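You operate a simulated robot arm through the tools that you are given. There is no shell and no other tool. Be economical: measure what you need, move in short steps, check, and stop when the job is done.

Carry out the task below with a simulated two-armed robot. There is one attempt and no reset: what you move stays moved.

Task
Swap the lens tube on the drawer case for the widest-angle one in the top drawer.
Fine: the widest of the drawer's three stands on top of the case, the one from the top stands in the drawer; shut the drawer and turn its latch shut; leave the other latches. Set down upright: what you pick out, lens tube.

It is judged by the outcome, as a careful person would: the job done as asked, and still so three seconds after it is handed in. It fails if anything else is knocked over, pushed out of place, dropped, spilled or broken.

Robot
Two 7-joint arms with fingered hands on one trunk that stands fixed in place. Base frame: the origin is at the foot of the trunk, x ahead of it, y to its left, z up. Readings come in m, degrees, newtons and seconds.
The left shoulder is at [0.07, 0.142, 1.239], the right one opposite. With the tool pointing down near the work surface each hand reaches from about 0.1 to 0.76 m from the base axis, measured 20 degrees to its own side. Payload 3.6 kg a hand.
The TCP of each hand is the grasp point between the finger pads, 0.025 m short of the fingertips. In the tool frame z runs along the fingers and y along their closing line. Largest opening 0.088 m; the body of the gripper starts 0.029 m behind the TCP. The gripper is a hand of 5 fingers: y runs from the thumb to the fingers, the wrist lies at [-0.013, -0.097, -0.162] in the tool frame.
Orientation is that of the tool frame in the base frame, as a unit quaternion [w, x, y, z]. With the fingers straight down and the wrist toward the robot, the tool's x, y and z point along [0, 1, 0], [1, 0, 0] and [0, 0, -1] of the base frame.

Tools
- The arms move only by the tool jog_arm. It takes "left_series", "right_series" or both (then of equal length, played together; a hand with none holds still); each is a list of rows, each a list of 6 numbers: the shift along the tool's x, y, z in units of 50 mm (1.0 is 50 mm), then the turn, a rotation vector about the tool's x, y, z in units of 4 degrees (1.0 is 4 degrees). In form: [[dx, dy, dz, wx, wy, wz], ...]. A call has 1 to 8 rows; each row shifts and turns the commanded pose from where the row before left it, along the tool's axes as they then stand. A call with a number of a shift or a turn outside -1 to 1 is refused whole. A row lasts 0.2 s, in which the tool goes at most 0.05 m and 8.6 degrees; a call with a longer step from one row to the next is refused whole. Where a pose cannot be reached the arm comes as near as it can. A force on the tool above 70 N (or 10 N above the force at the start of the call, whichever is more), or a blocked arm, ends the call early, and 0.2 s more pass. In this call time passes only in rows, and 0.2 s behind the last. It gives the time, the measured TCP pose, the force on the tool (base axes), the opening and the grip force at its end, in the units of the frame above (readings bear some noise), with the torque about the TCP (base axes, N m) and any sound that the robot's microphone picked up, and new pictures: "views" is both (left out), scene, wrist or none (wrist: the cameras of the hands that moved).
- Cameras (640 x 400 px; columns grow to the right, rows downward): "scene" is now at [0.1129, -0.042, 1.4423]; the picture's right is [-0.57, -0.82, 0.00], its down [-0.66, 0.45, -0.61] and it looks along [0.50, -0.34, -0.80] (base axes); focal length 330 px, centre (320, 200). "left" rides on the left gripper at [-0.059, -0.079, -0.105] in its tool frame; the picture's right is [-0.73, -0.32, 0.61], its down [0.62, -0.68, 0.38] and it looks along [0.29, 0.66, 0.70] (tool axes); focal length 234 px, centre (320, 200). "right" rides on the right gripper at [0.059, -0.079, -0.105] in its tool frame; the picture's right is [-0.73, 0.32, -0.61], its down [-0.62, -0.68, 0.38] and it looks along [-0.29, 0.66, 0.70] (tool axes); focal length 234 px, centre (320, 200). There is no depth. A picture from a camera that has moved, and an enlarged one, comes with that camera's place and axes in the base frame and with its lens.
- slide_trunk(by): slides the trunk up (or, below 0, down) by that many m; the arms and the scene camera ride with it, the base frame stays. It gives what a move gives, with no picture.
- move_fingers(index, middle, ring, little, thumb_bend, thumb_turn, hand): sets how far each is bent, from 0 (flat) to 1 (curled in); at 0.3 the hand is open as for a grip, at 0.7 the pads meet at the TCP. One left out holds its place. A second passes; each finger stops where it meets its share of the squeeze, and holds until it gets a number again. It is the only way to open and close the hand. It gives what a move gives, with no picture; readings hold the bend of each and the force on index, middle, ring, little, thumb and palm. thumb_turn goes from beside the hand (0) to across from the fingers (1), as for a grip.
- aim_head(pan, tilt): turns the head with the scene camera to pan (to the left, within 86 degrees either way) and tilt (down, from -29 to 69), counted from straight ahead of the robot. It gives what a move gives, and a new picture of the scene camera.
- enlarge(camera, box): a new picture of the part [left, top, right, bottom] of that camera's present view, enlarged. It takes no simulated time.
- job_done(): hands the job in; it is judged then, once.

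Go step by step. Nothing tells you positions but the pictures and the camera data: compare them with the known pose of the tool, close in by small moves and look again before you grip or let go. The budget is 120 turns and 200 pictures, counting those below and the enlarged ones. Unless the task says otherwise, let go and move clear before handing in, and close with one line.

The tools are called after "Emit:" as a command line: name --argument value ..., lists and objects as JSON in quotes. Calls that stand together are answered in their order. jog_arm: Moves the arms, as the interface text tells. Its arguments: {"type":"object","properties":{"left_series":{"type":"array"},"right_series":{"type":"array"},"views":{"type":"string","enum":["both","scene","wrist","none"]}},"required":[]} The other tools are called the same way: slide_trunk (by) slides the trunk up or down; move_fingers (index, middle, ring, little, thumb_bend, thumb_turn, hand) moves the fingers one by one; aim_head (pan, tilt) turns the head that bears the scene camera; enlarge (camera, box) takes an enlarged picture of a part of a camera's view; job_done () hands the job in.

At the start:

```text
time_s: 0.0
left_eef_pos: [0.4708, -0.0458, 1.1536]
left_ee_rot: [0.0, 0.707, 0.707, 0.0]
left_contact_force: [1.0, -0.4, 0.1]
left_wrist_torque: [0.02, -0.03, 0.01]
left_grip_width: 0.0876
left_grip_force: 0.1
left_shape: jaw
left_bend: [0.3, 0.3, 0.3, 0.3, 0.3, 0.98]
left_finger forces: [0.0, 0.0, 0.0, 0.0, 0.0, 0.1]
right_eef_pos: [0.3826, -0.4185, 1.1116]
right_ee_rot: [0.0, 0.708, 0.707, 0.0]
right_contact_force: [0.2, 0.4, -1.3]
right_wrist_torque: [-0.01, 0.0, 0.0]
right_grip_width: 0.0879
right_grip_force: 0.0
right_shape: jaw
right_bend: [0.3, 0.3, 0.3, 0.3, 0.3, 0.98]
right_finger forces: [0.1, 0.0, 0.0, 0.0, 0.0, 0.0]
trunk travel left (down, up): [-0.775, 0.165]
head pan, tilt: [-34.5, 52.7]
```

scene: 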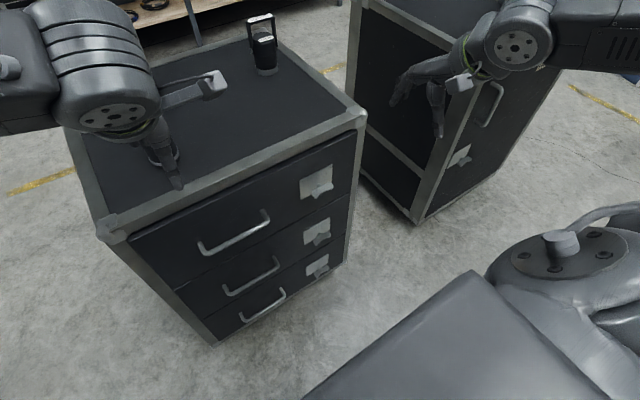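
right: 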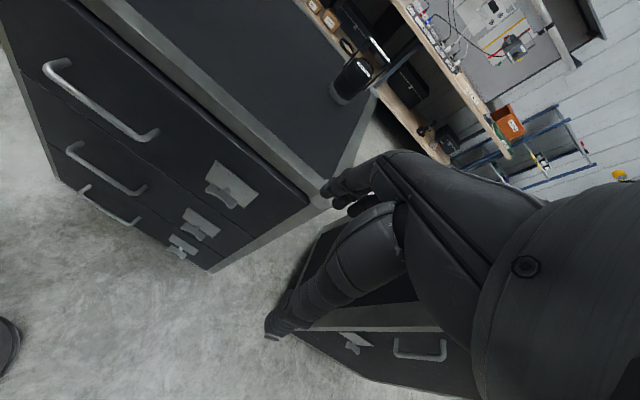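
left: 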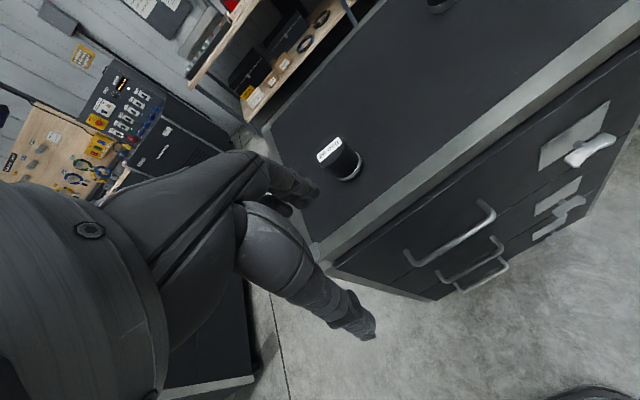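

I see a drawer case with three drawers, each with a latch at its right side, and one or two tubes on the top. I'll enlarge the pictures to read the details.

Emit:
enlarge --camera "scene" --box '[100, 0, 380, 175]'

Emit:
enlarge --camera "left" --box '[260, 0, 640, 240]'

Emit:
enlarge --camera "scene" --box '[160, 140, 400, 290]'

```text
2.29 times, centred on (240, 88) of scene
camera zoom: at [0.1129, -0.042, 1.4423], right [-0.57, -0.82, 0.0], down [-0.66, 0.45, -0.61], along [0.5, -0.34, -0.8], focal length 755 px, centre (503, 457)
```

zoom: 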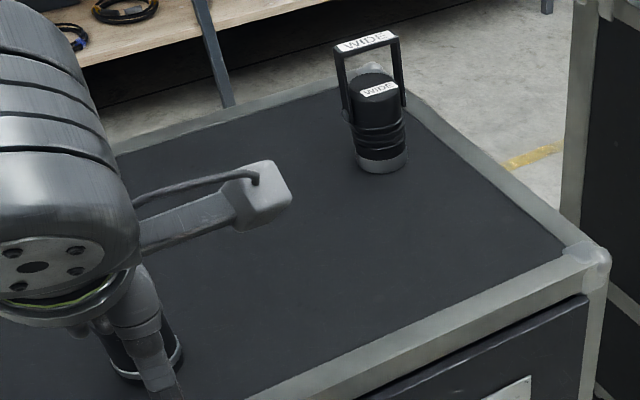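

```text
1.67 times, centred on (450, 120) of left
camera zoom: at [0.3915, -0.1047, 1.2585], right [-0.32, -0.73, -0.61], down [-0.68, 0.62, -0.38], along [0.66, 0.29, -0.7], focal length 390 px, centre (103, 333)
```

zoom: 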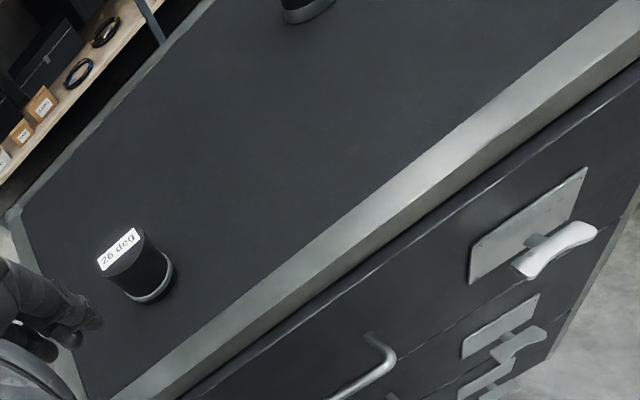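

```text
2.67 times, centred on (280, 215) of scene
camera zoom: at [0.1129, -0.042, 1.4423], right [-0.57, -0.82, 0.0], down [-0.66, 0.45, -0.61], along [0.5, -0.34, -0.8], focal length 880 px, centre (427, 160)
```

zoom: 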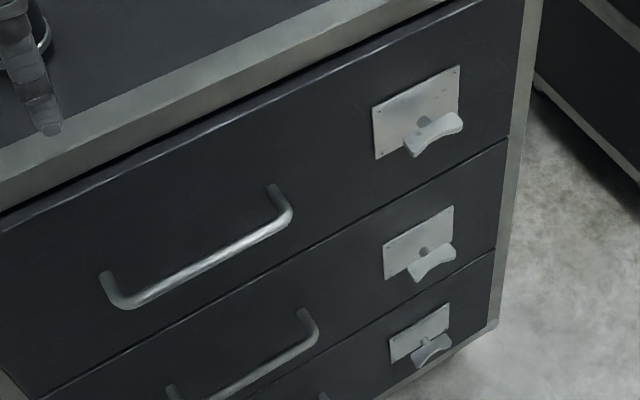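

The case front seems to lie near x≈0.59, with its top at z≈0.935. The 26 deg tube is near (0.715, -0.04), and the "WIDE" lantern is at the back right. I'll look closely at the latches to tell which state they are in.

Emit:
enlarge --camera "scene" --box '[270, 150, 366, 210]'

Emit:
enlarge --camera "left" --box '[500, 80, 640, 260]'

Emit:
enlarge --camera "right" --box '[140, 130, 300, 270]'

```text
6.67 times, centred on (318, 180) of scene
camera zoom: at [0.1129, -0.042, 1.4423], right [-0.57, -0.82, 0.0], down [-0.66, 0.45, -0.61], along [0.5, -0.34, -0.8], focal length 2201 px, centre (333, 333)
```

zoom: 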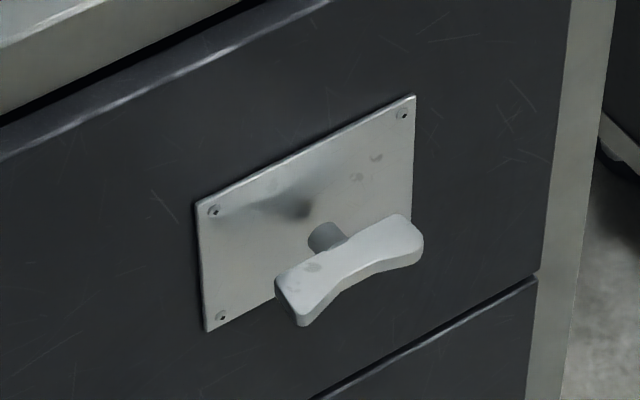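

```text
2.22 times, centred on (570, 170) of left
camera zoom: at [0.3915, -0.1047, 1.2585], right [-0.32, -0.73, -0.61], down [-0.68, 0.62, -0.38], along [0.66, 0.29, -0.7], focal length 520 px, centre (-236, 267)
```

zoom: 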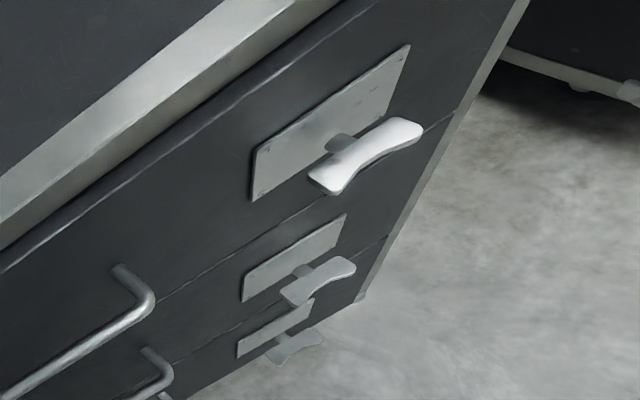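

```text
2.86 times, centred on (220, 200) of right
camera zoom: at [0.3034, -0.3607, 1.2162], right [0.32, -0.73, 0.61], down [-0.68, -0.62, -0.38], along [0.66, -0.29, -0.7], focal length 669 px, centre (606, 200)
```

zoom: 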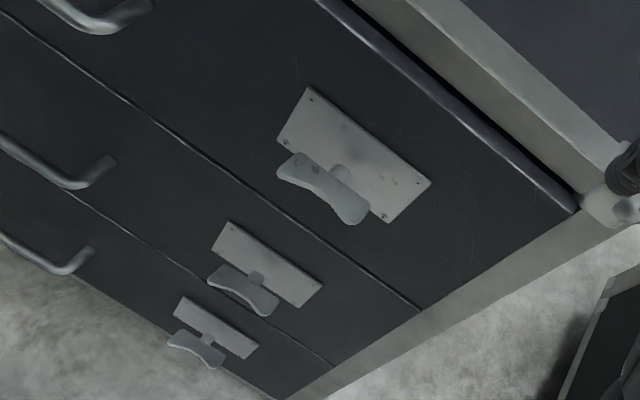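

The top latch knob is at about (0.55, -0.347, 0.78) and horizontal, and the handle bar is at x≈0.555, z≈0.78, y from -0.19 to -0.03. I'll bring the right hand down in front of the latch, pitching it so the fingers point forward.

Emit:
jog_arm --right_series '[[0.06, 0.04, 0.276, -1, 0, 0], [0.06, 0.02, 0.278, -1, 0, 0], [0.06, 0.001, 0.279, -1, 0, 0], [0.06, -0.018, 0.278, -1, 0, 0], [0.06, -0.038, 0.276, -1, 0, 0], [0.06, -0.057, 0.273, -1, 0, 0], [0.06, -0.076, 0.268, -1, 0, 0], [0.06, -0.094, 0.262, -1, 0, 0]]' --views "none"

Emit:
jog_arm --right_series '[[0.06, -0.112, 0.255, -1, 0, 0], [0.06, -0.13, 0.247, -1, 0, 0], [0.06, -0.147, 0.237, -1, 0, 0], [0.06, -0.163, 0.226, -1, 0, 0], [0.06, -0.178, 0.214, -1, 0, 0], [0.06, -0.193, 0.201, -1, 0, 0], [0.06, -0.206, 0.187, -1, 0, 0], [0.06, -0.219, 0.173, -1, 0, 0]]' --views "both"

```text
time_s: 1.8
left_eef_pos: [0.471, -0.0471, 1.1523]
left_ee_rot: [0.0, 0.706, 0.708, -0.001]
left_contact_force: [1.2, 0.0, 0.5]
left_wrist_torque: [0.04, 0.04, -0.02]
left_grip_width: 0.0876
left_grip_force: 0.2
left_shape: jaw
left_bend: [0.3, 0.3, 0.3, 0.3, 0.3, 0.98]
left_finger forces: [0.0, 0.0, 0.0, 0.1, 0.0, 0.1]
right_eef_pos: [0.3979, -0.3955, 1.0016]
right_ee_rot: [0.194, 0.68, 0.679, 0.195]
right_contact_force: [1.1, -0.3, -0.1]
right_wrist_torque: [-0.02, 0.03, 0.02]
right_grip_width: 0.0877
right_grip_force: 0.0
right_shape: jaw
right_bend: [0.3, 0.3, 0.3, 0.3, 0.3, 0.98]
right_finger forces: [0.0, 0.1, 0.0, 0.0, 0.1, 0.1]
trunk travel left (down, up): [-0.775, 0.165]
head pan, tilt: [-34.5, 52.7]
```

```text
time_s: 3.6
left_eef_pos: [0.4702, -0.0471, 1.1535]
left_ee_rot: [-0.001, 0.707, 0.707, 0.0]
left_contact_force: [-0.1, -0.4, 0.9]
left_wrist_torque: [-0.01, 0.0, 0.01]
left_grip_width: 0.0878
left_grip_force: 0.0
left_shape: jaw
left_bend: [0.3, 0.3, 0.3, 0.3, 0.3, 0.98]
left_finger forces: [0.0, 0.0, 0.0, 0.0, 0.0, 0.0]
right_eef_pos: [0.4148, -0.372, 0.891]
right_ee_rot: [0.375, 0.6, 0.6, 0.375]
right_contact_force: [0.7, 0.2, 0.7]
right_wrist_torque: [0.02, 0.0, -0.03]
right_grip_width: 0.0874
right_grip_force: 0.1
right_shape: jaw
right_bend: [0.3, 0.3, 0.3, 0.3, 0.3, 0.98]
right_finger forces: [0.0, 0.0, 0.1, 0.0, 0.1, 0.1]
trunk travel left (down, up): [-0.775, 0.165]
head pan, tilt: [-34.5, 52.7]
camera scene: at [0.1125, -0.0423, 1.4424], right [-0.57, -0.82, 0.0], down [-0.66, 0.45, -0.61], along [0.5, -0.34, -0.8], focal length 330 px, centre (320, 200)
camera right: at [0.2862, -0.3133, 0.8666], right [-0.41, -0.73, 0.56], down [0.05, -0.62, -0.78], along [0.91, -0.29, 0.29], focal length 234 px, centre (320, 200)
```

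scene: 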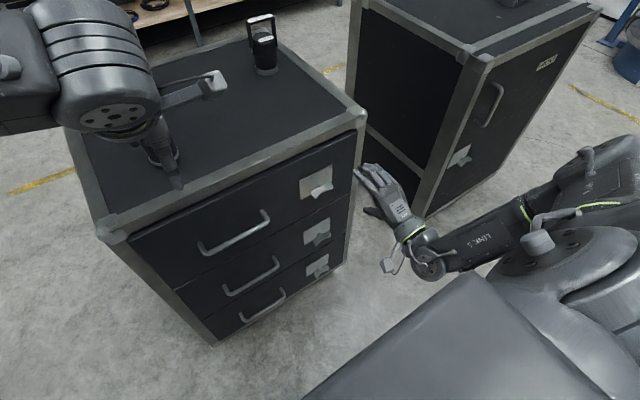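
right: 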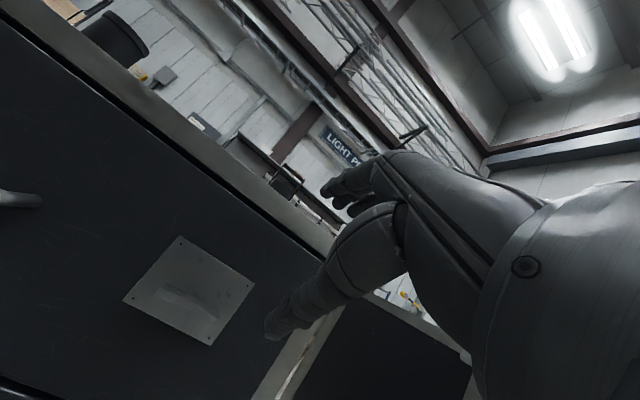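

The plate shows up in the wrist view, but the knob isn't obvious. I'll enlarge it.

Emit:
enlarge --camera "right" --box '[100, 210, 300, 380]'

Emit:
enlarge --camera "scene" --box '[270, 150, 430, 260]'

```text
2.35 times, centred on (200, 295) of right
camera zoom: at [0.2862, -0.3133, 0.8666], right [-0.41, -0.73, 0.56], down [0.05, -0.62, -0.78], along [0.91, -0.29, 0.29], focal length 551 px, centre (602, -24)
```

zoom: 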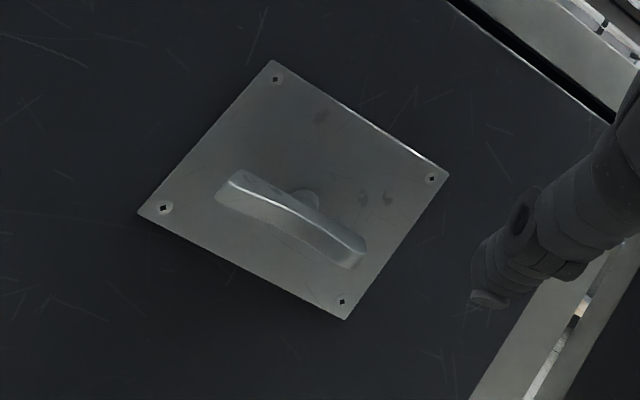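

```text
3.64 times, centred on (350, 205) of scene
camera zoom: at [0.1125, -0.0423, 1.4424], right [-0.57, -0.82, 0.0], down [-0.66, 0.45, -0.61], along [0.5, -0.34, -0.8], focal length 1201 px, centre (211, 182)
```

zoom: 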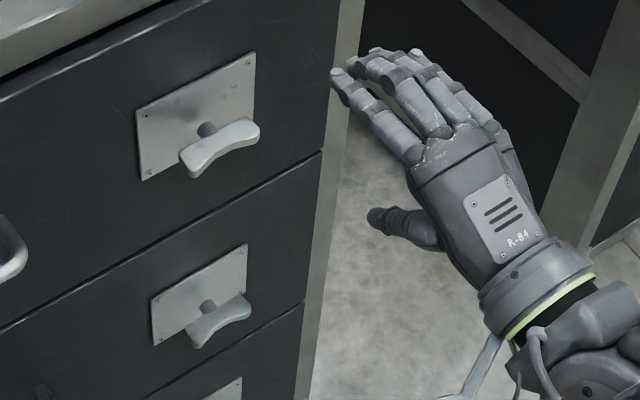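

The knob is confirmed at (0.55, -0.347, 0.781). I'll finish the pitch so the fingers point straight forward.

Emit:
jog_arm --right_series '[[0.06, -0.231, 0.157, -1, 0, 0], [0.06, -0.241, 0.14, -1, 0, 0], [0.06, -0.25, 0.123, -1, 0, 0], [0.06, -0.258, 0.105, -1, 0, 0], [0.06, -0.265, 0.087, -1, 0, 0], [0.06, -0.27, 0.069, -1, 0, 0], [0.06, -0.275, 0.05, -0.5, 0, 0], [0.06, -0.276, 0.04, 0, 0, 0]]'

```text
time_s: 5.4
left_eef_pos: [0.4706, -0.0458, 1.153]
left_ee_rot: [0.0, 0.706, 0.708, 0.0]
left_contact_force: [0.3, -0.5, 0.4]
left_wrist_torque: [0.0, -0.01, 0.01]
left_grip_width: 0.0879
left_grip_force: 0.0
left_shape: jaw
left_bend: [0.3, 0.3, 0.3, 0.3, 0.3, 0.98]
left_finger forces: [0.0, 0.1, 0.0, 0.1, 0.0, 0.1]
right_eef_pos: [0.4292, -0.314, 0.8389]
right_ee_rot: [0.5, 0.5, 0.501, 0.499]
right_contact_force: [0.1, 0.2, -0.8]
right_wrist_torque: [0.02, 0.03, 0.02]
right_grip_width: 0.0876
right_grip_force: 0.0
right_shape: jaw
right_bend: [0.3, 0.3, 0.3, 0.3, 0.3, 0.98]
right_finger forces: [0.0, 0.0, 0.1, 0.0, 0.1, 0.1]
right hand out of reach, approached as far as the arm can: row 5, 6, 7, 8
trunk travel left (down, up): [-0.775, 0.165]
head pan, tilt: [-34.5, 52.7]
camera scene: at [0.113, -0.0417, 1.4423], right [-0.57, -0.82, 0.0], down [-0.66, 0.45, -0.61], along [0.5, -0.34, -0.8], focal length 330 px, centre (320, 200)
camera right: at [0.3235, -0.2551, 0.7613], right [-0.61, -0.72, 0.33], down [0.38, -0.63, -0.68], along [0.7, -0.29, 0.65], focal length 234 px, centre (320, 200)
```

scene: 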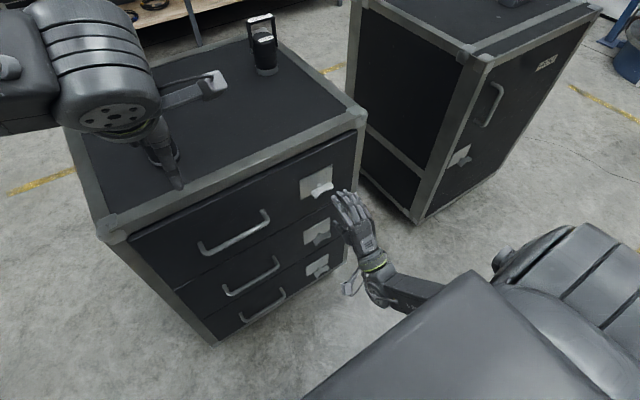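
right: 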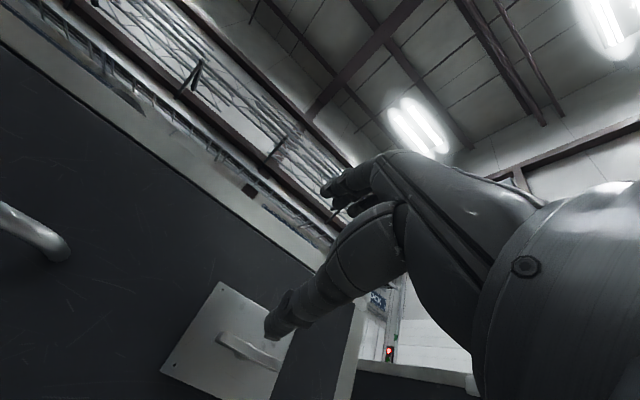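

The right hand stalled at z=0.839 at the edge of its reach. I'll lower the trunk so it gets a better posture.

Emit:
slide_trunk --by -0.13

Emit:
jog_arm --right_series '[[0, 0, 0, 0, 0, 0]]'

```text
time_s: 7.0
left_eef_pos: [0.4709, -0.0462, 1.0227]
left_ee_rot: [0.0, 0.707, 0.707, -0.001]
left_contact_force: [0.9, -0.9, -0.3]
left_wrist_torque: [0.03, 0.01, -0.01]
left_grip_width: 0.088
left_grip_force: 0.1
left_shape: jaw
left_bend: [0.3, 0.3, 0.3, 0.3, 0.3, 0.98]
left_finger forces: [0.0, 0.1, 0.0, 0.1, 0.0, 0.0]
right_eef_pos: [0.4286, -0.3151, 0.7102]
right_ee_rot: [0.5, 0.502, 0.501, 0.498]
right_contact_force: [-0.3, -0.9, -0.1]
right_wrist_torque: [-0.01, -0.01, 0.01]
right_grip_width: 0.0877
right_grip_force: 0.1
right_shape: jaw
right_bend: [0.3, 0.3, 0.3, 0.3, 0.3, 0.98]
right_finger forces: [0.0, 0.1, 0.0, 0.0, 0.1, 0.0]
trunk travel left (down, up): [-0.645, 0.295]
head pan, tilt: [-34.5, 52.7]
```

```text
time_s: 7.4
left_eef_pos: [0.4714, -0.0471, 1.0234]
left_ee_rot: [0.0, 0.707, 0.708, 0.0]
left_contact_force: [-0.3, -1.0, 0.7]
left_wrist_torque: [-0.01, -0.02, 0.0]
left_grip_width: 0.0878
left_grip_force: 0.1
left_shape: jaw
left_bend: [0.3, 0.3, 0.3, 0.3, 0.3, 0.98]
left_finger forces: [0.0, 0.0, 0.0, 0.0, 0.0, 0.0]
right_eef_pos: [0.429, -0.3137, 0.7103]
right_ee_rot: [0.5, 0.501, 0.5, 0.499]
right_contact_force: [0.4, 0.1, 0.4]
right_wrist_torque: [0.0, 0.0, 0.01]
right_grip_width: 0.0878
right_grip_force: 0.0
right_shape: jaw
right_bend: [0.3, 0.3, 0.3, 0.3, 0.3, 0.98]
right_finger forces: [0.0, 0.1, 0.0, 0.0, 0.0, 0.1]
trunk travel left (down, up): [-0.645, 0.295]
head pan, tilt: [-34.5, 52.7]
camera scene: at [0.1129, -0.0419, 1.3123], right [-0.57, -0.82, 0.0], down [-0.66, 0.45, -0.61], along [0.5, -0.34, -0.8], focal length 330 px, centre (320, 200)
camera right: at [0.3236, -0.2552, 0.6314], right [-0.61, -0.72, 0.33], down [0.38, -0.62, -0.68], along [0.7, -0.29, 0.65], focal length 234 px, centre (320, 200)
```

scene: 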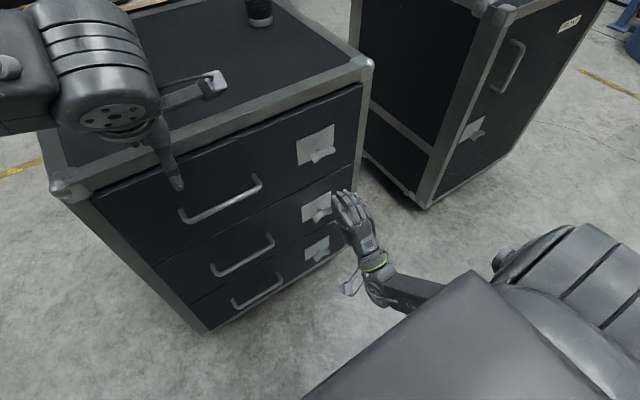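
right: 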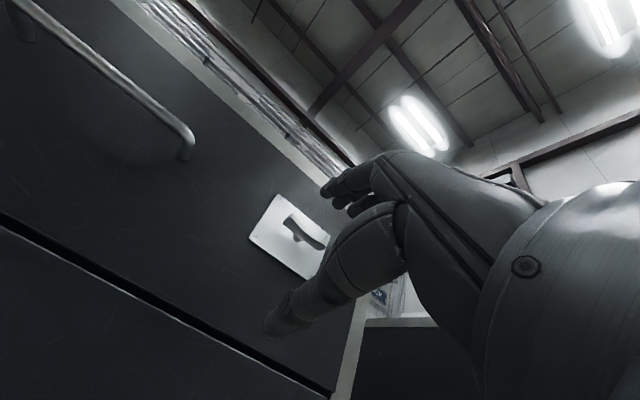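

The posture is good now. I'll align the hand with the knob in y and z, staying in front of it.

Emit:
jog_arm --right_series '[[-0.33, 0.71, 0, 0, 0, 0], [-0.33, 0.71, 0, 0, 0, 0], [0, 0, 0.5, 0, 0, 0]]'

Emit:
enlarge --camera "scene" --box '[280, 110, 400, 210]'

```text
time_s: 8.2
left_eef_pos: [0.4711, -0.0464, 1.0224]
left_ee_rot: [-0.001, 0.707, 0.707, 0.0]
left_contact_force: [0.6, 0.1, -0.9]
left_wrist_torque: [0.04, 0.01, -0.03]
left_grip_width: 0.0876
left_grip_force: 0.1
left_shape: jaw
left_bend: [0.3, 0.3, 0.3, 0.3, 0.3, 0.98]
left_finger forces: [0.1, 0.0, 0.0, 0.0, 0.0, 0.1]
right_eef_pos: [0.4541, -0.3475, 0.7819]
right_ee_rot: [0.499, 0.501, 0.501, 0.498]
right_contact_force: [0.0, -0.9, 0.0]
right_wrist_torque: [-0.01, 0.02, 0.02]
right_grip_width: 0.0876
right_grip_force: 0.0
right_shape: jaw
right_bend: [0.3, 0.3, 0.3, 0.3, 0.3, 0.98]
right_finger forces: [0.1, 0.0, 0.0, 0.0, 0.1, 0.0]
trunk travel left (down, up): [-0.645, 0.295]
head pan, tilt: [-34.5, 52.7]
camera scene: at [0.1142, -0.0415, 1.3122], right [-0.57, -0.82, 0.0], down [-0.66, 0.45, -0.61], along [0.5, -0.34, -0.8], focal length 330 px, centre (320, 200)
camera right: at [0.3495, -0.2885, 0.703], right [-0.61, -0.72, 0.33], down [0.38, -0.63, -0.68], along [0.7, -0.29, 0.65], focal length 234 px, centre (320, 200)
```

scene: 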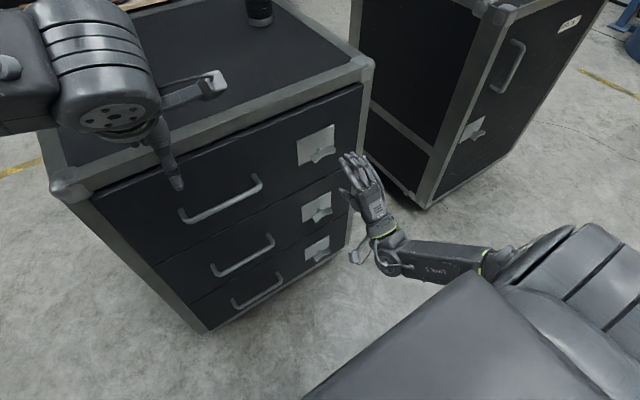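
right: 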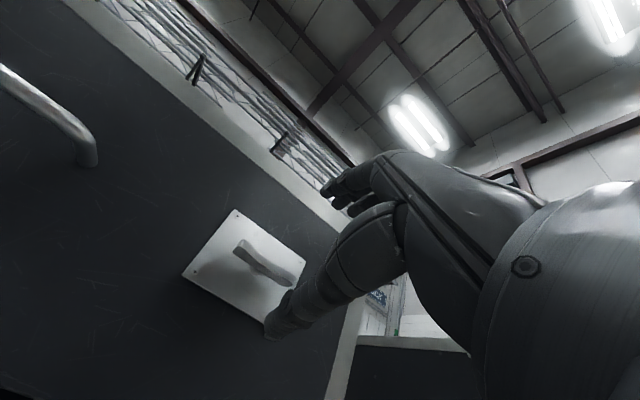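

```text
4.00 times, centred on (340, 160) of scene
camera zoom: at [0.1142, -0.0415, 1.3122], right [-0.57, -0.82, 0.0], down [-0.66, 0.45, -0.61], along [0.5, -0.34, -0.8], focal length 1321 px, centre (240, 360)
```

zoom: 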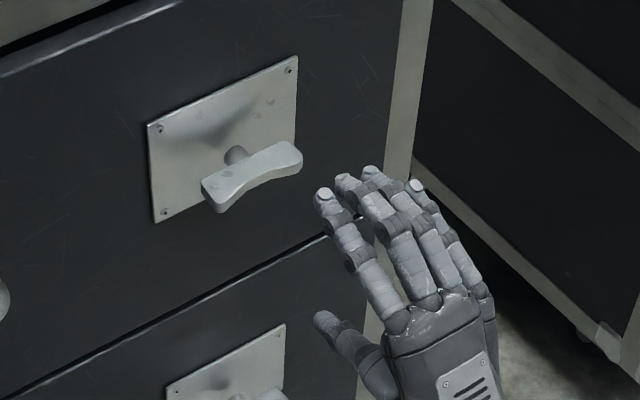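

The hand is aligned, so I'll move it forward around the knob.

Emit:
jog_arm --right_series '[[0, 0, 0.5, 0, 0, 0], [0, 0, 0.5, 0, 0, 0], [0, 0, 0.5, 0, 0, 0], [0, 0, 0.36, 0, 0, 0]]' --views "scene"

Emit:
enlarge --camera "scene" --box '[280, 110, 400, 210]'

```text
time_s: 9.2
left_eef_pos: [0.4708, -0.0475, 1.0227]
left_ee_rot: [0.0, 0.707, 0.707, 0.0]
left_contact_force: [0.6, -0.1, 0.7]
left_wrist_torque: [0.0, 0.03, -0.03]
left_grip_width: 0.0881
left_grip_force: 0.0
left_shape: jaw
left_bend: [0.3, 0.3, 0.3, 0.3, 0.3, 0.98]
left_finger forces: [0.0, 0.0, 0.0, 0.0, 0.0, 0.1]
right_eef_pos: [0.5472, -0.3478, 0.7792]
right_ee_rot: [0.499, 0.501, 0.502, 0.498]
right_contact_force: [-0.1, -1.1, -0.2]
right_wrist_torque: [0.03, 0.01, 0.01]
right_grip_width: 0.0876
right_grip_force: 0.0
right_shape: jaw
right_bend: [0.3, 0.3, 0.3, 0.3, 0.3, 0.98]
right_finger forces: [0.1, 0.0, 0.0, 0.0, 0.0, 0.0]
trunk travel left (down, up): [-0.645, 0.295]
head pan, tilt: [-34.5, 52.7]
camera scene: at [0.1136, -0.0417, 1.3122], right [-0.57, -0.82, 0.0], down [-0.66, 0.45, -0.61], along [0.5, -0.34, -0.8], focal length 330 px, centre (320, 200)
```

scene: 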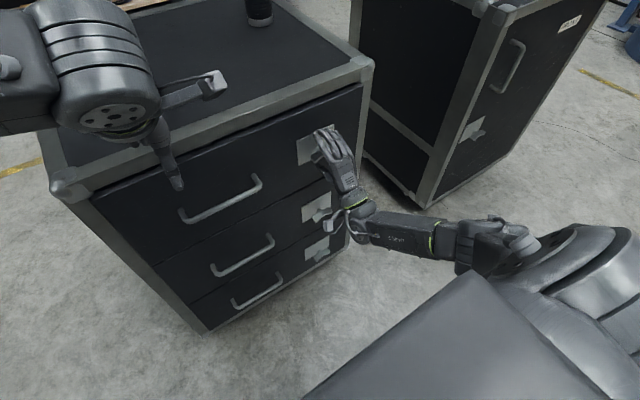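

```text
4.00 times, centred on (340, 160) of scene
camera zoom: at [0.1136, -0.0417, 1.3122], right [-0.57, -0.82, 0.0], down [-0.66, 0.45, -0.61], along [0.5, -0.34, -0.8], focal length 1321 px, centre (240, 360)
```

zoom: 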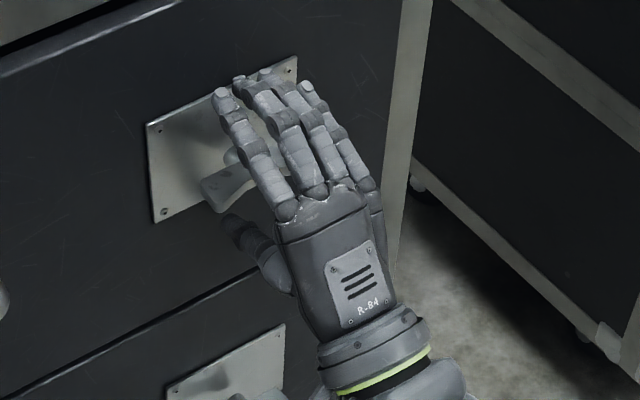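

The fingers surround the knob, so I'll close on it.

Emit:
move_fingers --hand "right" --index 0.65 --middle 0.65 --ring 0.65 --little 0.65 --thumb_bend 0.65

Emit:
enlarge --camera "scene" --box '[280, 110, 400, 210]'

```text
time_s: 10.2
left_eef_pos: [0.4706, -0.0459, 1.0239]
left_ee_rot: [0.0, 0.707, 0.707, 0.0]
left_contact_force: [0.2, 0.1, 0.1]
left_wrist_torque: [0.02, 0.01, 0.01]
left_grip_width: 0.0878
left_grip_force: 0.0
left_shape: jaw
left_bend: [0.3, 0.3, 0.3, 0.3, 0.3, 0.98]
left_finger forces: [0.0, 0.0, 0.0, 0.1, 0.1, 0.0]
right_eef_pos: [0.5467, -0.3483, 0.7796]
right_ee_rot: [0.5, 0.501, 0.5, 0.498]
right_contact_force: [0.5, 0.0, 1.6]
right_wrist_torque: [0.0, -0.03, -0.03]
right_grip_width: 0.0106
right_grip_force: 0.6
right_shape: fingers
right_bend: [0.64, 0.64, 0.65, 0.65, 0.65, 0.98]
right_finger forces: [0.9, 0.9, 0.0, 0.0, 0.0, 0.0]
trunk travel left (down, up): [-0.645, 0.295]
head pan, tilt: [-34.5, 52.7]
```

```text
4.00 times, centred on (340, 160) of scene
camera zoom: at [0.1128, -0.0417, 1.3123], right [-0.57, -0.82, 0.0], down [-0.66, 0.45, -0.61], along [0.5, -0.34, -0.8], focal length 1321 px, centre (240, 360)
```

zoom: 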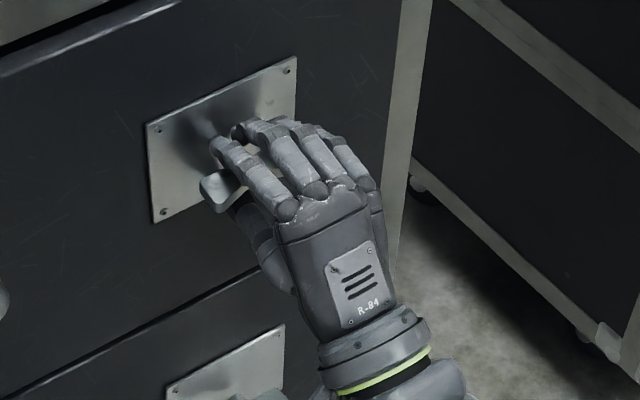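

Emit:
move_fingers --hand "right" --index 0.75 --middle 0.75 --ring 0.75 --little 0.75 --thumb_bend 0.75

Emit:
enlarge --camera "right" --box '[120, 100, 440, 300]'

```text
time_s: 11.2
left_eef_pos: [0.4702, -0.0458, 1.0232]
left_ee_rot: [0.0, 0.707, 0.707, 0.0]
left_contact_force: [0.1, -0.2, -0.4]
left_wrist_torque: [-0.03, 0.0, 0.0]
left_grip_width: 0.0879
left_grip_force: 0.1
left_shape: jaw
left_bend: [0.3, 0.3, 0.3, 0.3, 0.3, 0.98]
left_finger forces: [0.1, 0.1, 0.1, 0.0, 0.1, 0.0]
right_eef_pos: [0.5468, -0.3474, 0.7814]
right_ee_rot: [0.501, 0.501, 0.5, 0.498]
right_contact_force: [18.1, -5.7, 21.1]
right_wrist_torque: [-0.17, -0.18, 0.18]
right_grip_width: 0.0
right_grip_force: 16.0
right_shape: fingers
right_bend: [0.73, 0.64, 0.73, 0.74, 0.73, 0.97]
right_finger forces: [7.6, 9.8, 9.2, 3.4, 2.2, 0.0]
trunk travel left (down, up): [-0.645, 0.295]
head pan, tilt: [-34.5, 52.7]
```

```text
2.00 times, centred on (280, 200) of right
camera zoom: at [0.4425, -0.289, 0.7023], right [-0.61, -0.72, 0.33], down [0.38, -0.63, -0.68], along [0.7, -0.29, 0.66], focal length 468 px, centre (400, 200)
```

zoom: 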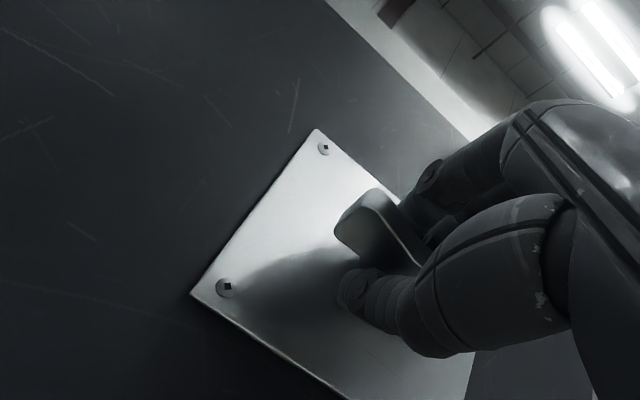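

The knob is pinched. I'll try turning it counterclockwise (negative about tool z) in small steps and watch the torque.

Emit:
jog_arm --right_series '[[0, 0, 0, 0, 0, -1], [0, 0, 0, 0, 0, -1], [0, 0, 0, 0, 0, -1], [0, 0, 0, 0, 0, -1], [0, 0, 0, 0, 0, -1]]' --views "none"

Emit:
enlarge --camera "scene" --box '[280, 110, 400, 210]'

Emit:
enlarge --camera "right" --box '[120, 100, 440, 300]'

```text
time_s: 12.4
left_eef_pos: [0.4709, -0.0464, 1.0221]
left_ee_rot: [0.001, 0.708, 0.706, 0.001]
left_contact_force: [0.1, -0.7, -0.5]
left_wrist_torque: [-0.05, 0.01, -0.01]
left_grip_width: 0.0877
left_grip_force: 0.1
left_shape: jaw
left_bend: [0.3, 0.3, 0.3, 0.3, 0.3, 0.98]
left_finger forces: [0.1, 0.0, 0.0, 0.0, 0.0, 0.0]
right_eef_pos: [0.5471, -0.3477, 0.78]
right_ee_rot: [0.579, 0.406, 0.58, 0.404]
right_contact_force: [15.7, -12.1, 16.6]
right_wrist_torque: [0.05, -0.13, 0.12]
right_grip_width: 0.0
right_grip_force: 16.9
right_shape: fingers
right_bend: [0.73, 0.63, 0.73, 0.74, 0.73, 0.97]
right_finger forces: [6.4, 12.3, 7.7, 4.8, 2.1, 0.1]
trunk travel left (down, up): [-0.645, 0.295]
head pan, tilt: [-34.5, 52.7]
```

```text
4.00 times, centred on (340, 160) of scene
camera zoom: at [0.1133, -0.0427, 1.3123], right [-0.57, -0.82, 0.0], down [-0.66, 0.45, -0.61], along [0.5, -0.34, -0.8], focal length 1321 px, centre (240, 360)
```

zoom: 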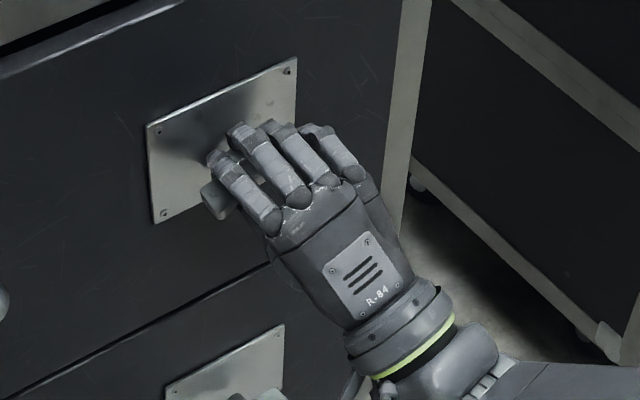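

```text
2.00 times, centred on (280, 200) of right
camera zoom: at [0.4419, -0.3196, 0.6861], right [-0.61, -0.57, 0.55], down [0.38, -0.82, -0.43], along [0.7, -0.05, 0.71], focal length 468 px, centre (400, 200)
```

zoom: 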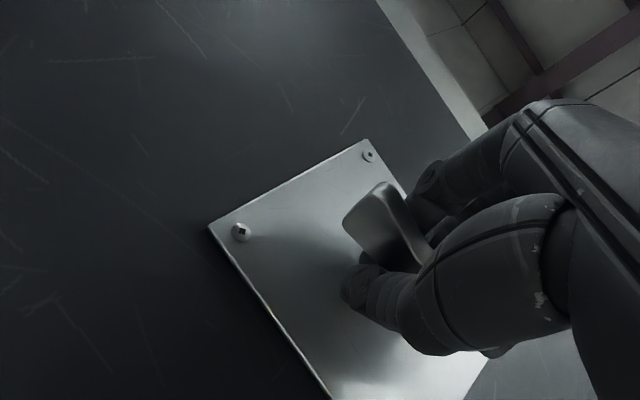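

The knob is turning with the hand at low torque, so I'll continue toward 90°.

Emit:
jog_arm --right_series '[[0, 0, 0, 0, 0, -1], [0, 0, 0, 0, 0, -1], [0, 0, 0, 0, 0, -1], [0, 0, 0, 0, 0, -1], [0, 0, 0, 0, 0, -1], [0, 0, 0, 0, 0, -1], [0, 0, 0, 0, 0, -1], [0, 0, 0, 0, 0, -1]]' --views "none"

Emit:
enlarge --camera "scene" --box '[280, 110, 400, 210]'

Emit:
enlarge --camera "right" --box '[120, 100, 440, 300]'

```text
time_s: 14.2
left_eef_pos: [0.4713, -0.046, 1.0235]
left_ee_rot: [-0.001, 0.707, 0.707, 0.0]
left_contact_force: [0.5, 0.2, -0.6]
left_wrist_torque: [0.01, -0.02, -0.01]
left_grip_width: 0.0877
left_grip_force: 0.1
left_shape: jaw
left_bend: [0.3, 0.3, 0.3, 0.3, 0.3, 0.98]
left_finger forces: [0.0, 0.0, 0.1, 0.0, 0.0, 0.1]
right_eef_pos: [0.5474, -0.3464, 0.7795]
right_ee_rot: [0.669, 0.23, 0.669, 0.228]
right_contact_force: [11.8, -7.7, 16.7]
right_wrist_torque: [0.04, -0.05, 0.03]
right_grip_width: 0.0
right_grip_force: 12.8
right_shape: fingers
right_bend: [0.74, 0.72, 0.73, 0.74, 0.73, 0.97]
right_finger forces: [5.0, 9.3, 5.9, 6.0, 0.0, 0.1]
trunk travel left (down, up): [-0.645, 0.295]
head pan, tilt: [-34.5, 52.7]
```

```text
4.00 times, centred on (340, 160) of scene
camera zoom: at [0.1126, -0.0416, 1.3123], right [-0.57, -0.82, 0.0], down [-0.66, 0.45, -0.61], along [0.5, -0.34, -0.8], focal length 1321 px, centre (240, 360)
```

zoom: 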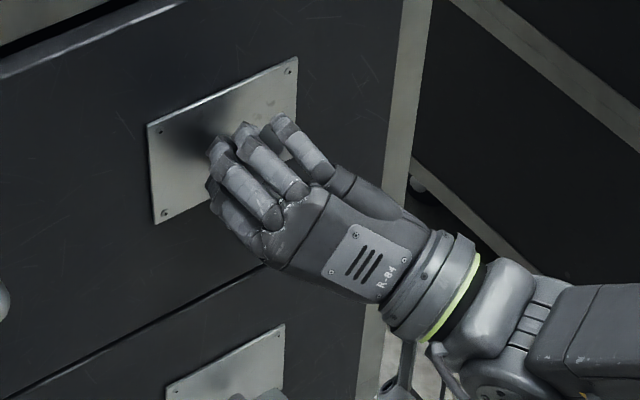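

```text
2.00 times, centred on (280, 200) of right
camera zoom: at [0.442, -0.3732, 0.6859], right [-0.6, -0.19, 0.77], down [0.38, -0.92, 0.07], along [0.7, 0.34, 0.63], focal length 468 px, centre (400, 200)
```

zoom: 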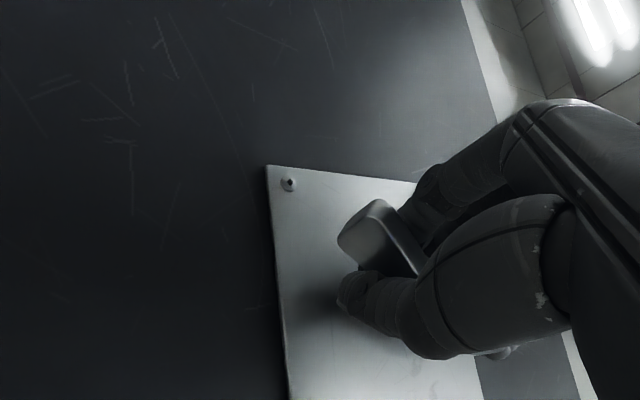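

The knob is at about 50° and still following the hand. I'll go on.

Emit:
jog_arm --right_series '[[0, 0, 0, 0, 0, -1], [0, 0, 0, 0, 0, -1], [0, 0, 0, 0, 0, -1], [0, 0, 0, 0, 0, -1], [0, 0, 0, 0, 0, -1], [0, 0, 0, 0, 0, -1], [0, 0, 0, 0, 0, -1], [0, 0, 0, 0, 0, -1]]' --views "none"

Emit:
jog_arm --right_series '[[0, 0, 0, 0, 0, -1], [0, 0, 0, 0, 0, -1]]' --views "none"

Emit:
enlarge --camera "scene" --box '[280, 110, 400, 210]'

Emit:
enlarge --camera "right" --box '[120, 100, 440, 300]'

```text
time_s: 16.0
left_eef_pos: [0.4692, -0.047, 1.0224]
left_ee_rot: [-0.001, 0.707, 0.707, 0.0]
left_contact_force: [0.5, -0.3, -0.2]
left_wrist_torque: [-0.04, 0.0, 0.01]
left_grip_width: 0.0878
left_grip_force: 0.1
left_shape: jaw
left_bend: [0.3, 0.3, 0.3, 0.3, 0.3, 0.98]
left_finger forces: [0.0, 0.0, 0.0, 0.1, 0.1, 0.1]
right_eef_pos: [0.546, -0.3471, 0.7801]
right_ee_rot: [0.704, 0.036, 0.708, 0.035]
right_contact_force: [-3.1, 2.1, 3.0]
right_wrist_torque: [-0.03, 0.03, 0.11]
right_grip_width: 0.0001
right_grip_force: 14.5
right_shape: fingers
right_bend: [0.74, 0.73, 0.74, 0.75, 0.72, 0.96]
right_finger forces: [7.6, 7.1, 3.0, 4.8, 6.4, 0.0]
trunk travel left (down, up): [-0.645, 0.295]
head pan, tilt: [-34.5, 52.7]
```

```text
time_s: 16.6
left_eef_pos: [0.4711, -0.0461, 1.023]
left_ee_rot: [0.001, 0.707, 0.707, 0.0]
left_contact_force: [0.4, 0.4, 0.2]
left_wrist_torque: [-0.02, -0.02, -0.03]
left_grip_width: 0.0874
left_grip_force: 0.0
left_shape: jaw
left_bend: [0.3, 0.3, 0.3, 0.3, 0.3, 0.98]
left_finger forces: [0.0, 0.0, 0.0, 0.0, 0.0, 0.1]
right_eef_pos: [0.5469, -0.3463, 0.78]
right_ee_rot: [0.705, -0.013, 0.709, -0.014]
right_contact_force: [-0.6, 2.0, 1.0]
right_wrist_torque: [-0.02, 0.13, 0.06]
right_grip_width: 0.0004
right_grip_force: 14.6
right_shape: fingers
right_bend: [0.74, 0.74, 0.74, 0.75, 0.72, 0.96]
right_finger forces: [8.0, 6.6, 3.0, 5.1, 6.5, 0.0]
trunk travel left (down, up): [-0.645, 0.295]
head pan, tilt: [-34.5, 52.7]
```

```text
4.00 times, centred on (340, 160) of scene
camera zoom: at [0.1126, -0.0415, 1.3123], right [-0.57, -0.82, 0.0], down [-0.66, 0.45, -0.61], along [0.5, -0.34, -0.8], focal length 1321 px, centre (240, 360)
```

zoom: 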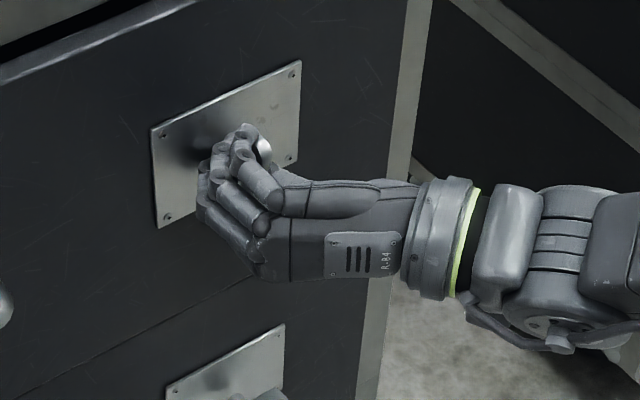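

```text
2.00 times, centred on (280, 200) of right
camera zoom: at [0.441, -0.428, 0.7249], right [-0.6, 0.35, 0.72], down [0.39, -0.66, 0.65], along [0.7, 0.67, 0.26], focal length 468 px, centre (400, 200)
```

zoom: 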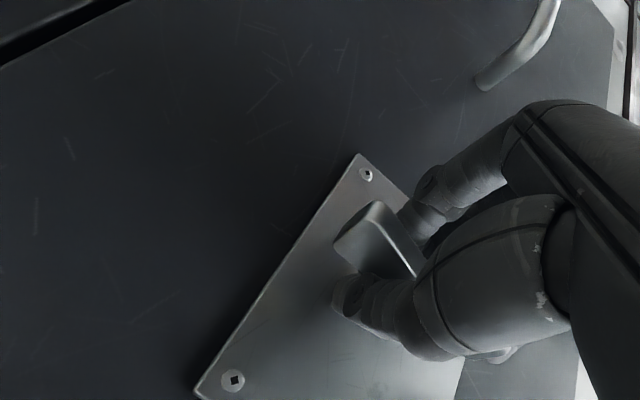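

The knob is vertical now, and the drawer front seems to have eased out a little. While I'm holding the knob, I'll try pulling gently.

Emit:
jog_arm --right_series '[[0, 0, -0.2, 0, 0, 0], [0, 0, -0.2, 0, 0, 0], [0, 0, -0.2, 0, 0, 0], [0, 0, -0.2, 0, 0, 0], [0, 0, -0.2, 0, 0, 0]]' --views "scene"

```text
time_s: 17.8
left_eef_pos: [0.4713, -0.0462, 1.0225]
left_ee_rot: [0.0, 0.707, 0.707, 0.0]
left_contact_force: [-0.4, -0.1, 0.1]
left_wrist_torque: [0.01, 0.0, 0.03]
left_grip_width: 0.0876
left_grip_force: 0.0
left_shape: jaw
left_bend: [0.3, 0.3, 0.3, 0.3, 0.3, 0.98]
left_finger forces: [0.0, 0.1, 0.0, 0.0, 0.1, 0.0]
right_eef_pos: [0.4968, -0.3463, 0.78]
right_ee_rot: [0.705, -0.012, 0.709, -0.013]
right_contact_force: [2.1, 3.2, -3.4]
right_wrist_torque: [0.03, 0.15, 0.12]
right_grip_width: 0.0
right_grip_force: 14.5
right_shape: fingers
right_bend: [0.74, 0.73, 0.74, 0.75, 0.72, 0.96]
right_finger forces: [8.8, 6.1, 3.3, 4.4, 6.6, 0.0]
trunk travel left (down, up): [-0.645, 0.295]
head pan, tilt: [-34.5, 52.7]
camera scene: at [0.1135, -0.0416, 1.3122], right [-0.57, -0.82, 0.0], down [-0.66, 0.45, -0.61], along [0.5, -0.34, -0.8], focal length 330 px, centre (320, 200)
```

scene: 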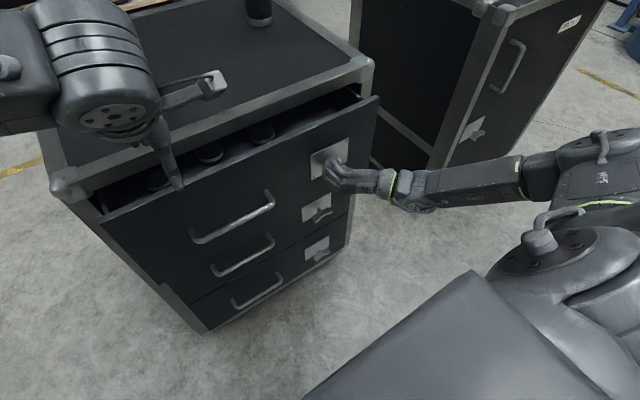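

The drawer slides open with a few newtons, and tubes are visible just behind the front. I'll continue pulling gently.

Emit:
jog_arm --right_series '[[0, 0, -0.25, 0, 0, 0], [0, 0, -0.25, 0, 0, 0], [0, 0, -0.25, 0, 0, 0], [0, 0, -0.25, 0, 0, 0], [0, 0, -0.25, 0, 0, 0], [0, 0, -0.25, 0, 0, 0], [0, 0, -0.25, 0, 0, 0], [0, 0, -0.25, 0, 0, 0]]' --views "scene"

```text
time_s: 19.6
left_eef_pos: [0.4717, -0.0461, 1.0212]
left_ee_rot: [0.0, 0.708, 0.707, -0.001]
left_contact_force: [0.2, 0.4, 0.6]
left_wrist_torque: [0.03, 0.03, 0.01]
left_grip_width: 0.0878
left_grip_force: 0.0
left_shape: jaw
left_bend: [0.3, 0.3, 0.3, 0.3, 0.3, 0.98]
left_finger forces: [0.0, 0.1, 0.1, 0.0, 0.0, 0.0]
right_eef_pos: [0.3977, -0.347, 0.781]
right_ee_rot: [0.705, -0.012, 0.709, -0.014]
right_contact_force: [0.9, 5.3, -9.8]
right_wrist_torque: [-0.01, 0.25, 0.09]
right_grip_width: 0.0002
right_grip_force: 15.7
right_shape: fingers
right_bend: [0.74, 0.73, 0.74, 0.75, 0.72, 0.95]
right_finger forces: [11.0, 5.5, 3.3, 3.9, 7.0, 0.1]
trunk travel left (down, up): [-0.645, 0.295]
head pan, tilt: [-34.5, 52.7]
camera scene: at [0.1138, -0.042, 1.3121], right [-0.57, -0.82, 0.0], down [-0.66, 0.45, -0.61], along [0.5, -0.34, -0.8], focal length 330 px, centre (320, 200)
```

scene: 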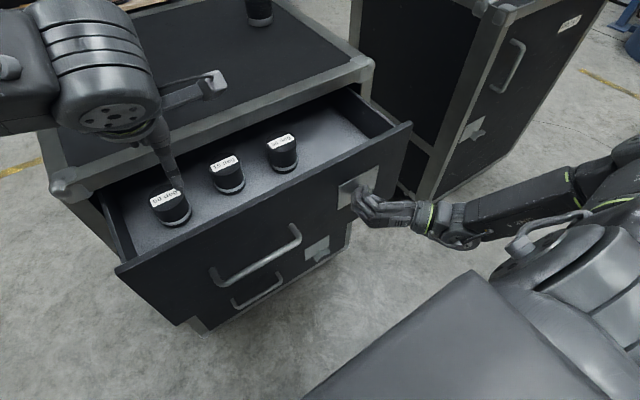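

The drawer is open about 0.15 m, and three labelled tubes are in view. I'll read the labels.

Emit:
enlarge --camera "scene" --box '[130, 120, 320, 239]'

Emit:
enlarge --camera "left" --box '[0, 0, 640, 400]'

```text
3.36 times, centred on (225, 180) of scene
camera zoom: at [0.1138, -0.042, 1.3121], right [-0.57, -0.82, 0.0], down [-0.66, 0.45, -0.61], along [0.5, -0.34, -0.8], focal length 1110 px, centre (639, 269)
```

zoom: 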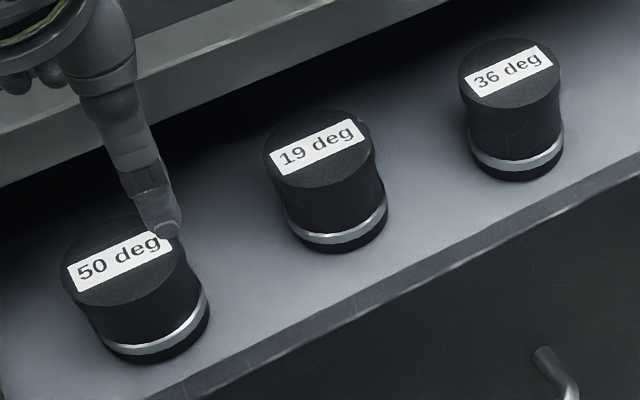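

```text
1.00 times, centred on (320, 200) of left (not enlarged: the box is as wide or as high as the picture)
camera zoom: at [0.3923, -0.1047, 1.128], right [-0.32, -0.73, -0.61], down [-0.68, 0.62, -0.38], along [0.66, 0.29, -0.7], focal length 234 px, centre (320, 200)
```

zoom: 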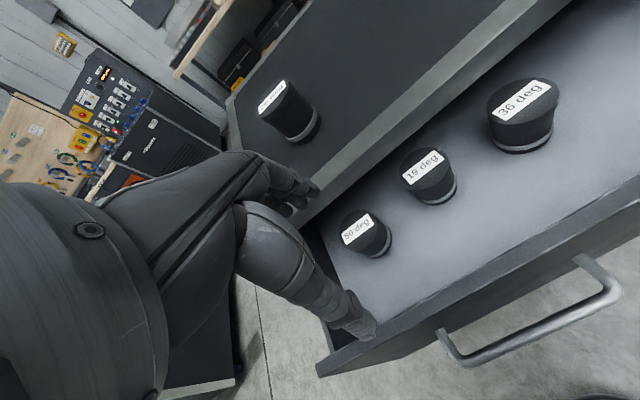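

The drawer holds the 50, 19 and 36 deg tubes, so 50 deg is the widest. Its top centre is at about (0.56, -0.02, 0.85), close under the case rim. I'll pull the drawer out a further 0.1 m to make room for the hand.

Emit:
jog_arm --right_series '[[0, 0, -0.25, 0, 0, 0], [0, 0, -0.25, 0, 0, 0], [0, 0, -0.25, 0, 0, 0], [0, 0, -0.25, 0, 0, 0], [0, 0, -0.25, 0, 0, 0], [0, 0, -0.25, 0, 0, 0], [0, 0, -0.25, 0, 0, 0], [0, 0, -0.2, 0, 0, 0]]' --views "scene"

```text
time_s: 21.4
left_eef_pos: [0.4716, -0.0466, 1.0219]
left_ee_rot: [0.0, 0.707, 0.707, 0.0]
left_contact_force: [0.4, -0.2, -0.1]
left_wrist_torque: [0.0, 0.02, 0.03]
left_grip_width: 0.0877
left_grip_force: 0.1
left_shape: jaw
left_bend: [0.3, 0.3, 0.3, 0.3, 0.3, 0.98]
left_finger forces: [0.0, 0.0, 0.0, 0.0, 0.1, 0.0]
right_eef_pos: [0.2985, -0.3456, 0.7806]
right_ee_rot: [0.706, -0.012, 0.708, -0.012]
right_contact_force: [1.3, 0.8, -3.1]
right_wrist_torque: [-0.04, 0.17, 0.11]
right_grip_width: 0.0
right_grip_force: 14.1
right_shape: fingers
right_bend: [0.74, 0.74, 0.74, 0.75, 0.72, 0.95]
right_finger forces: [7.5, 5.4, 2.7, 4.6, 7.6, 0.0]
trunk travel left (down, up): [-0.645, 0.295]
head pan, tilt: [-34.5, 52.7]
camera scene: at [0.1132, -0.0419, 1.3123], right [-0.57, -0.82, 0.0], down [-0.66, 0.45, -0.61], along [0.5, -0.34, -0.8], focal length 330 px, centre (320, 200)
```

scene: 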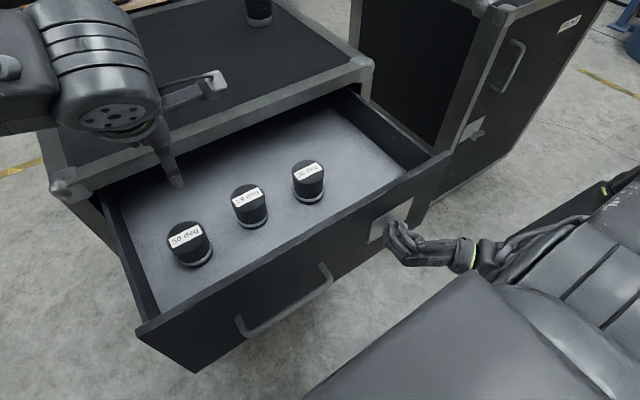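

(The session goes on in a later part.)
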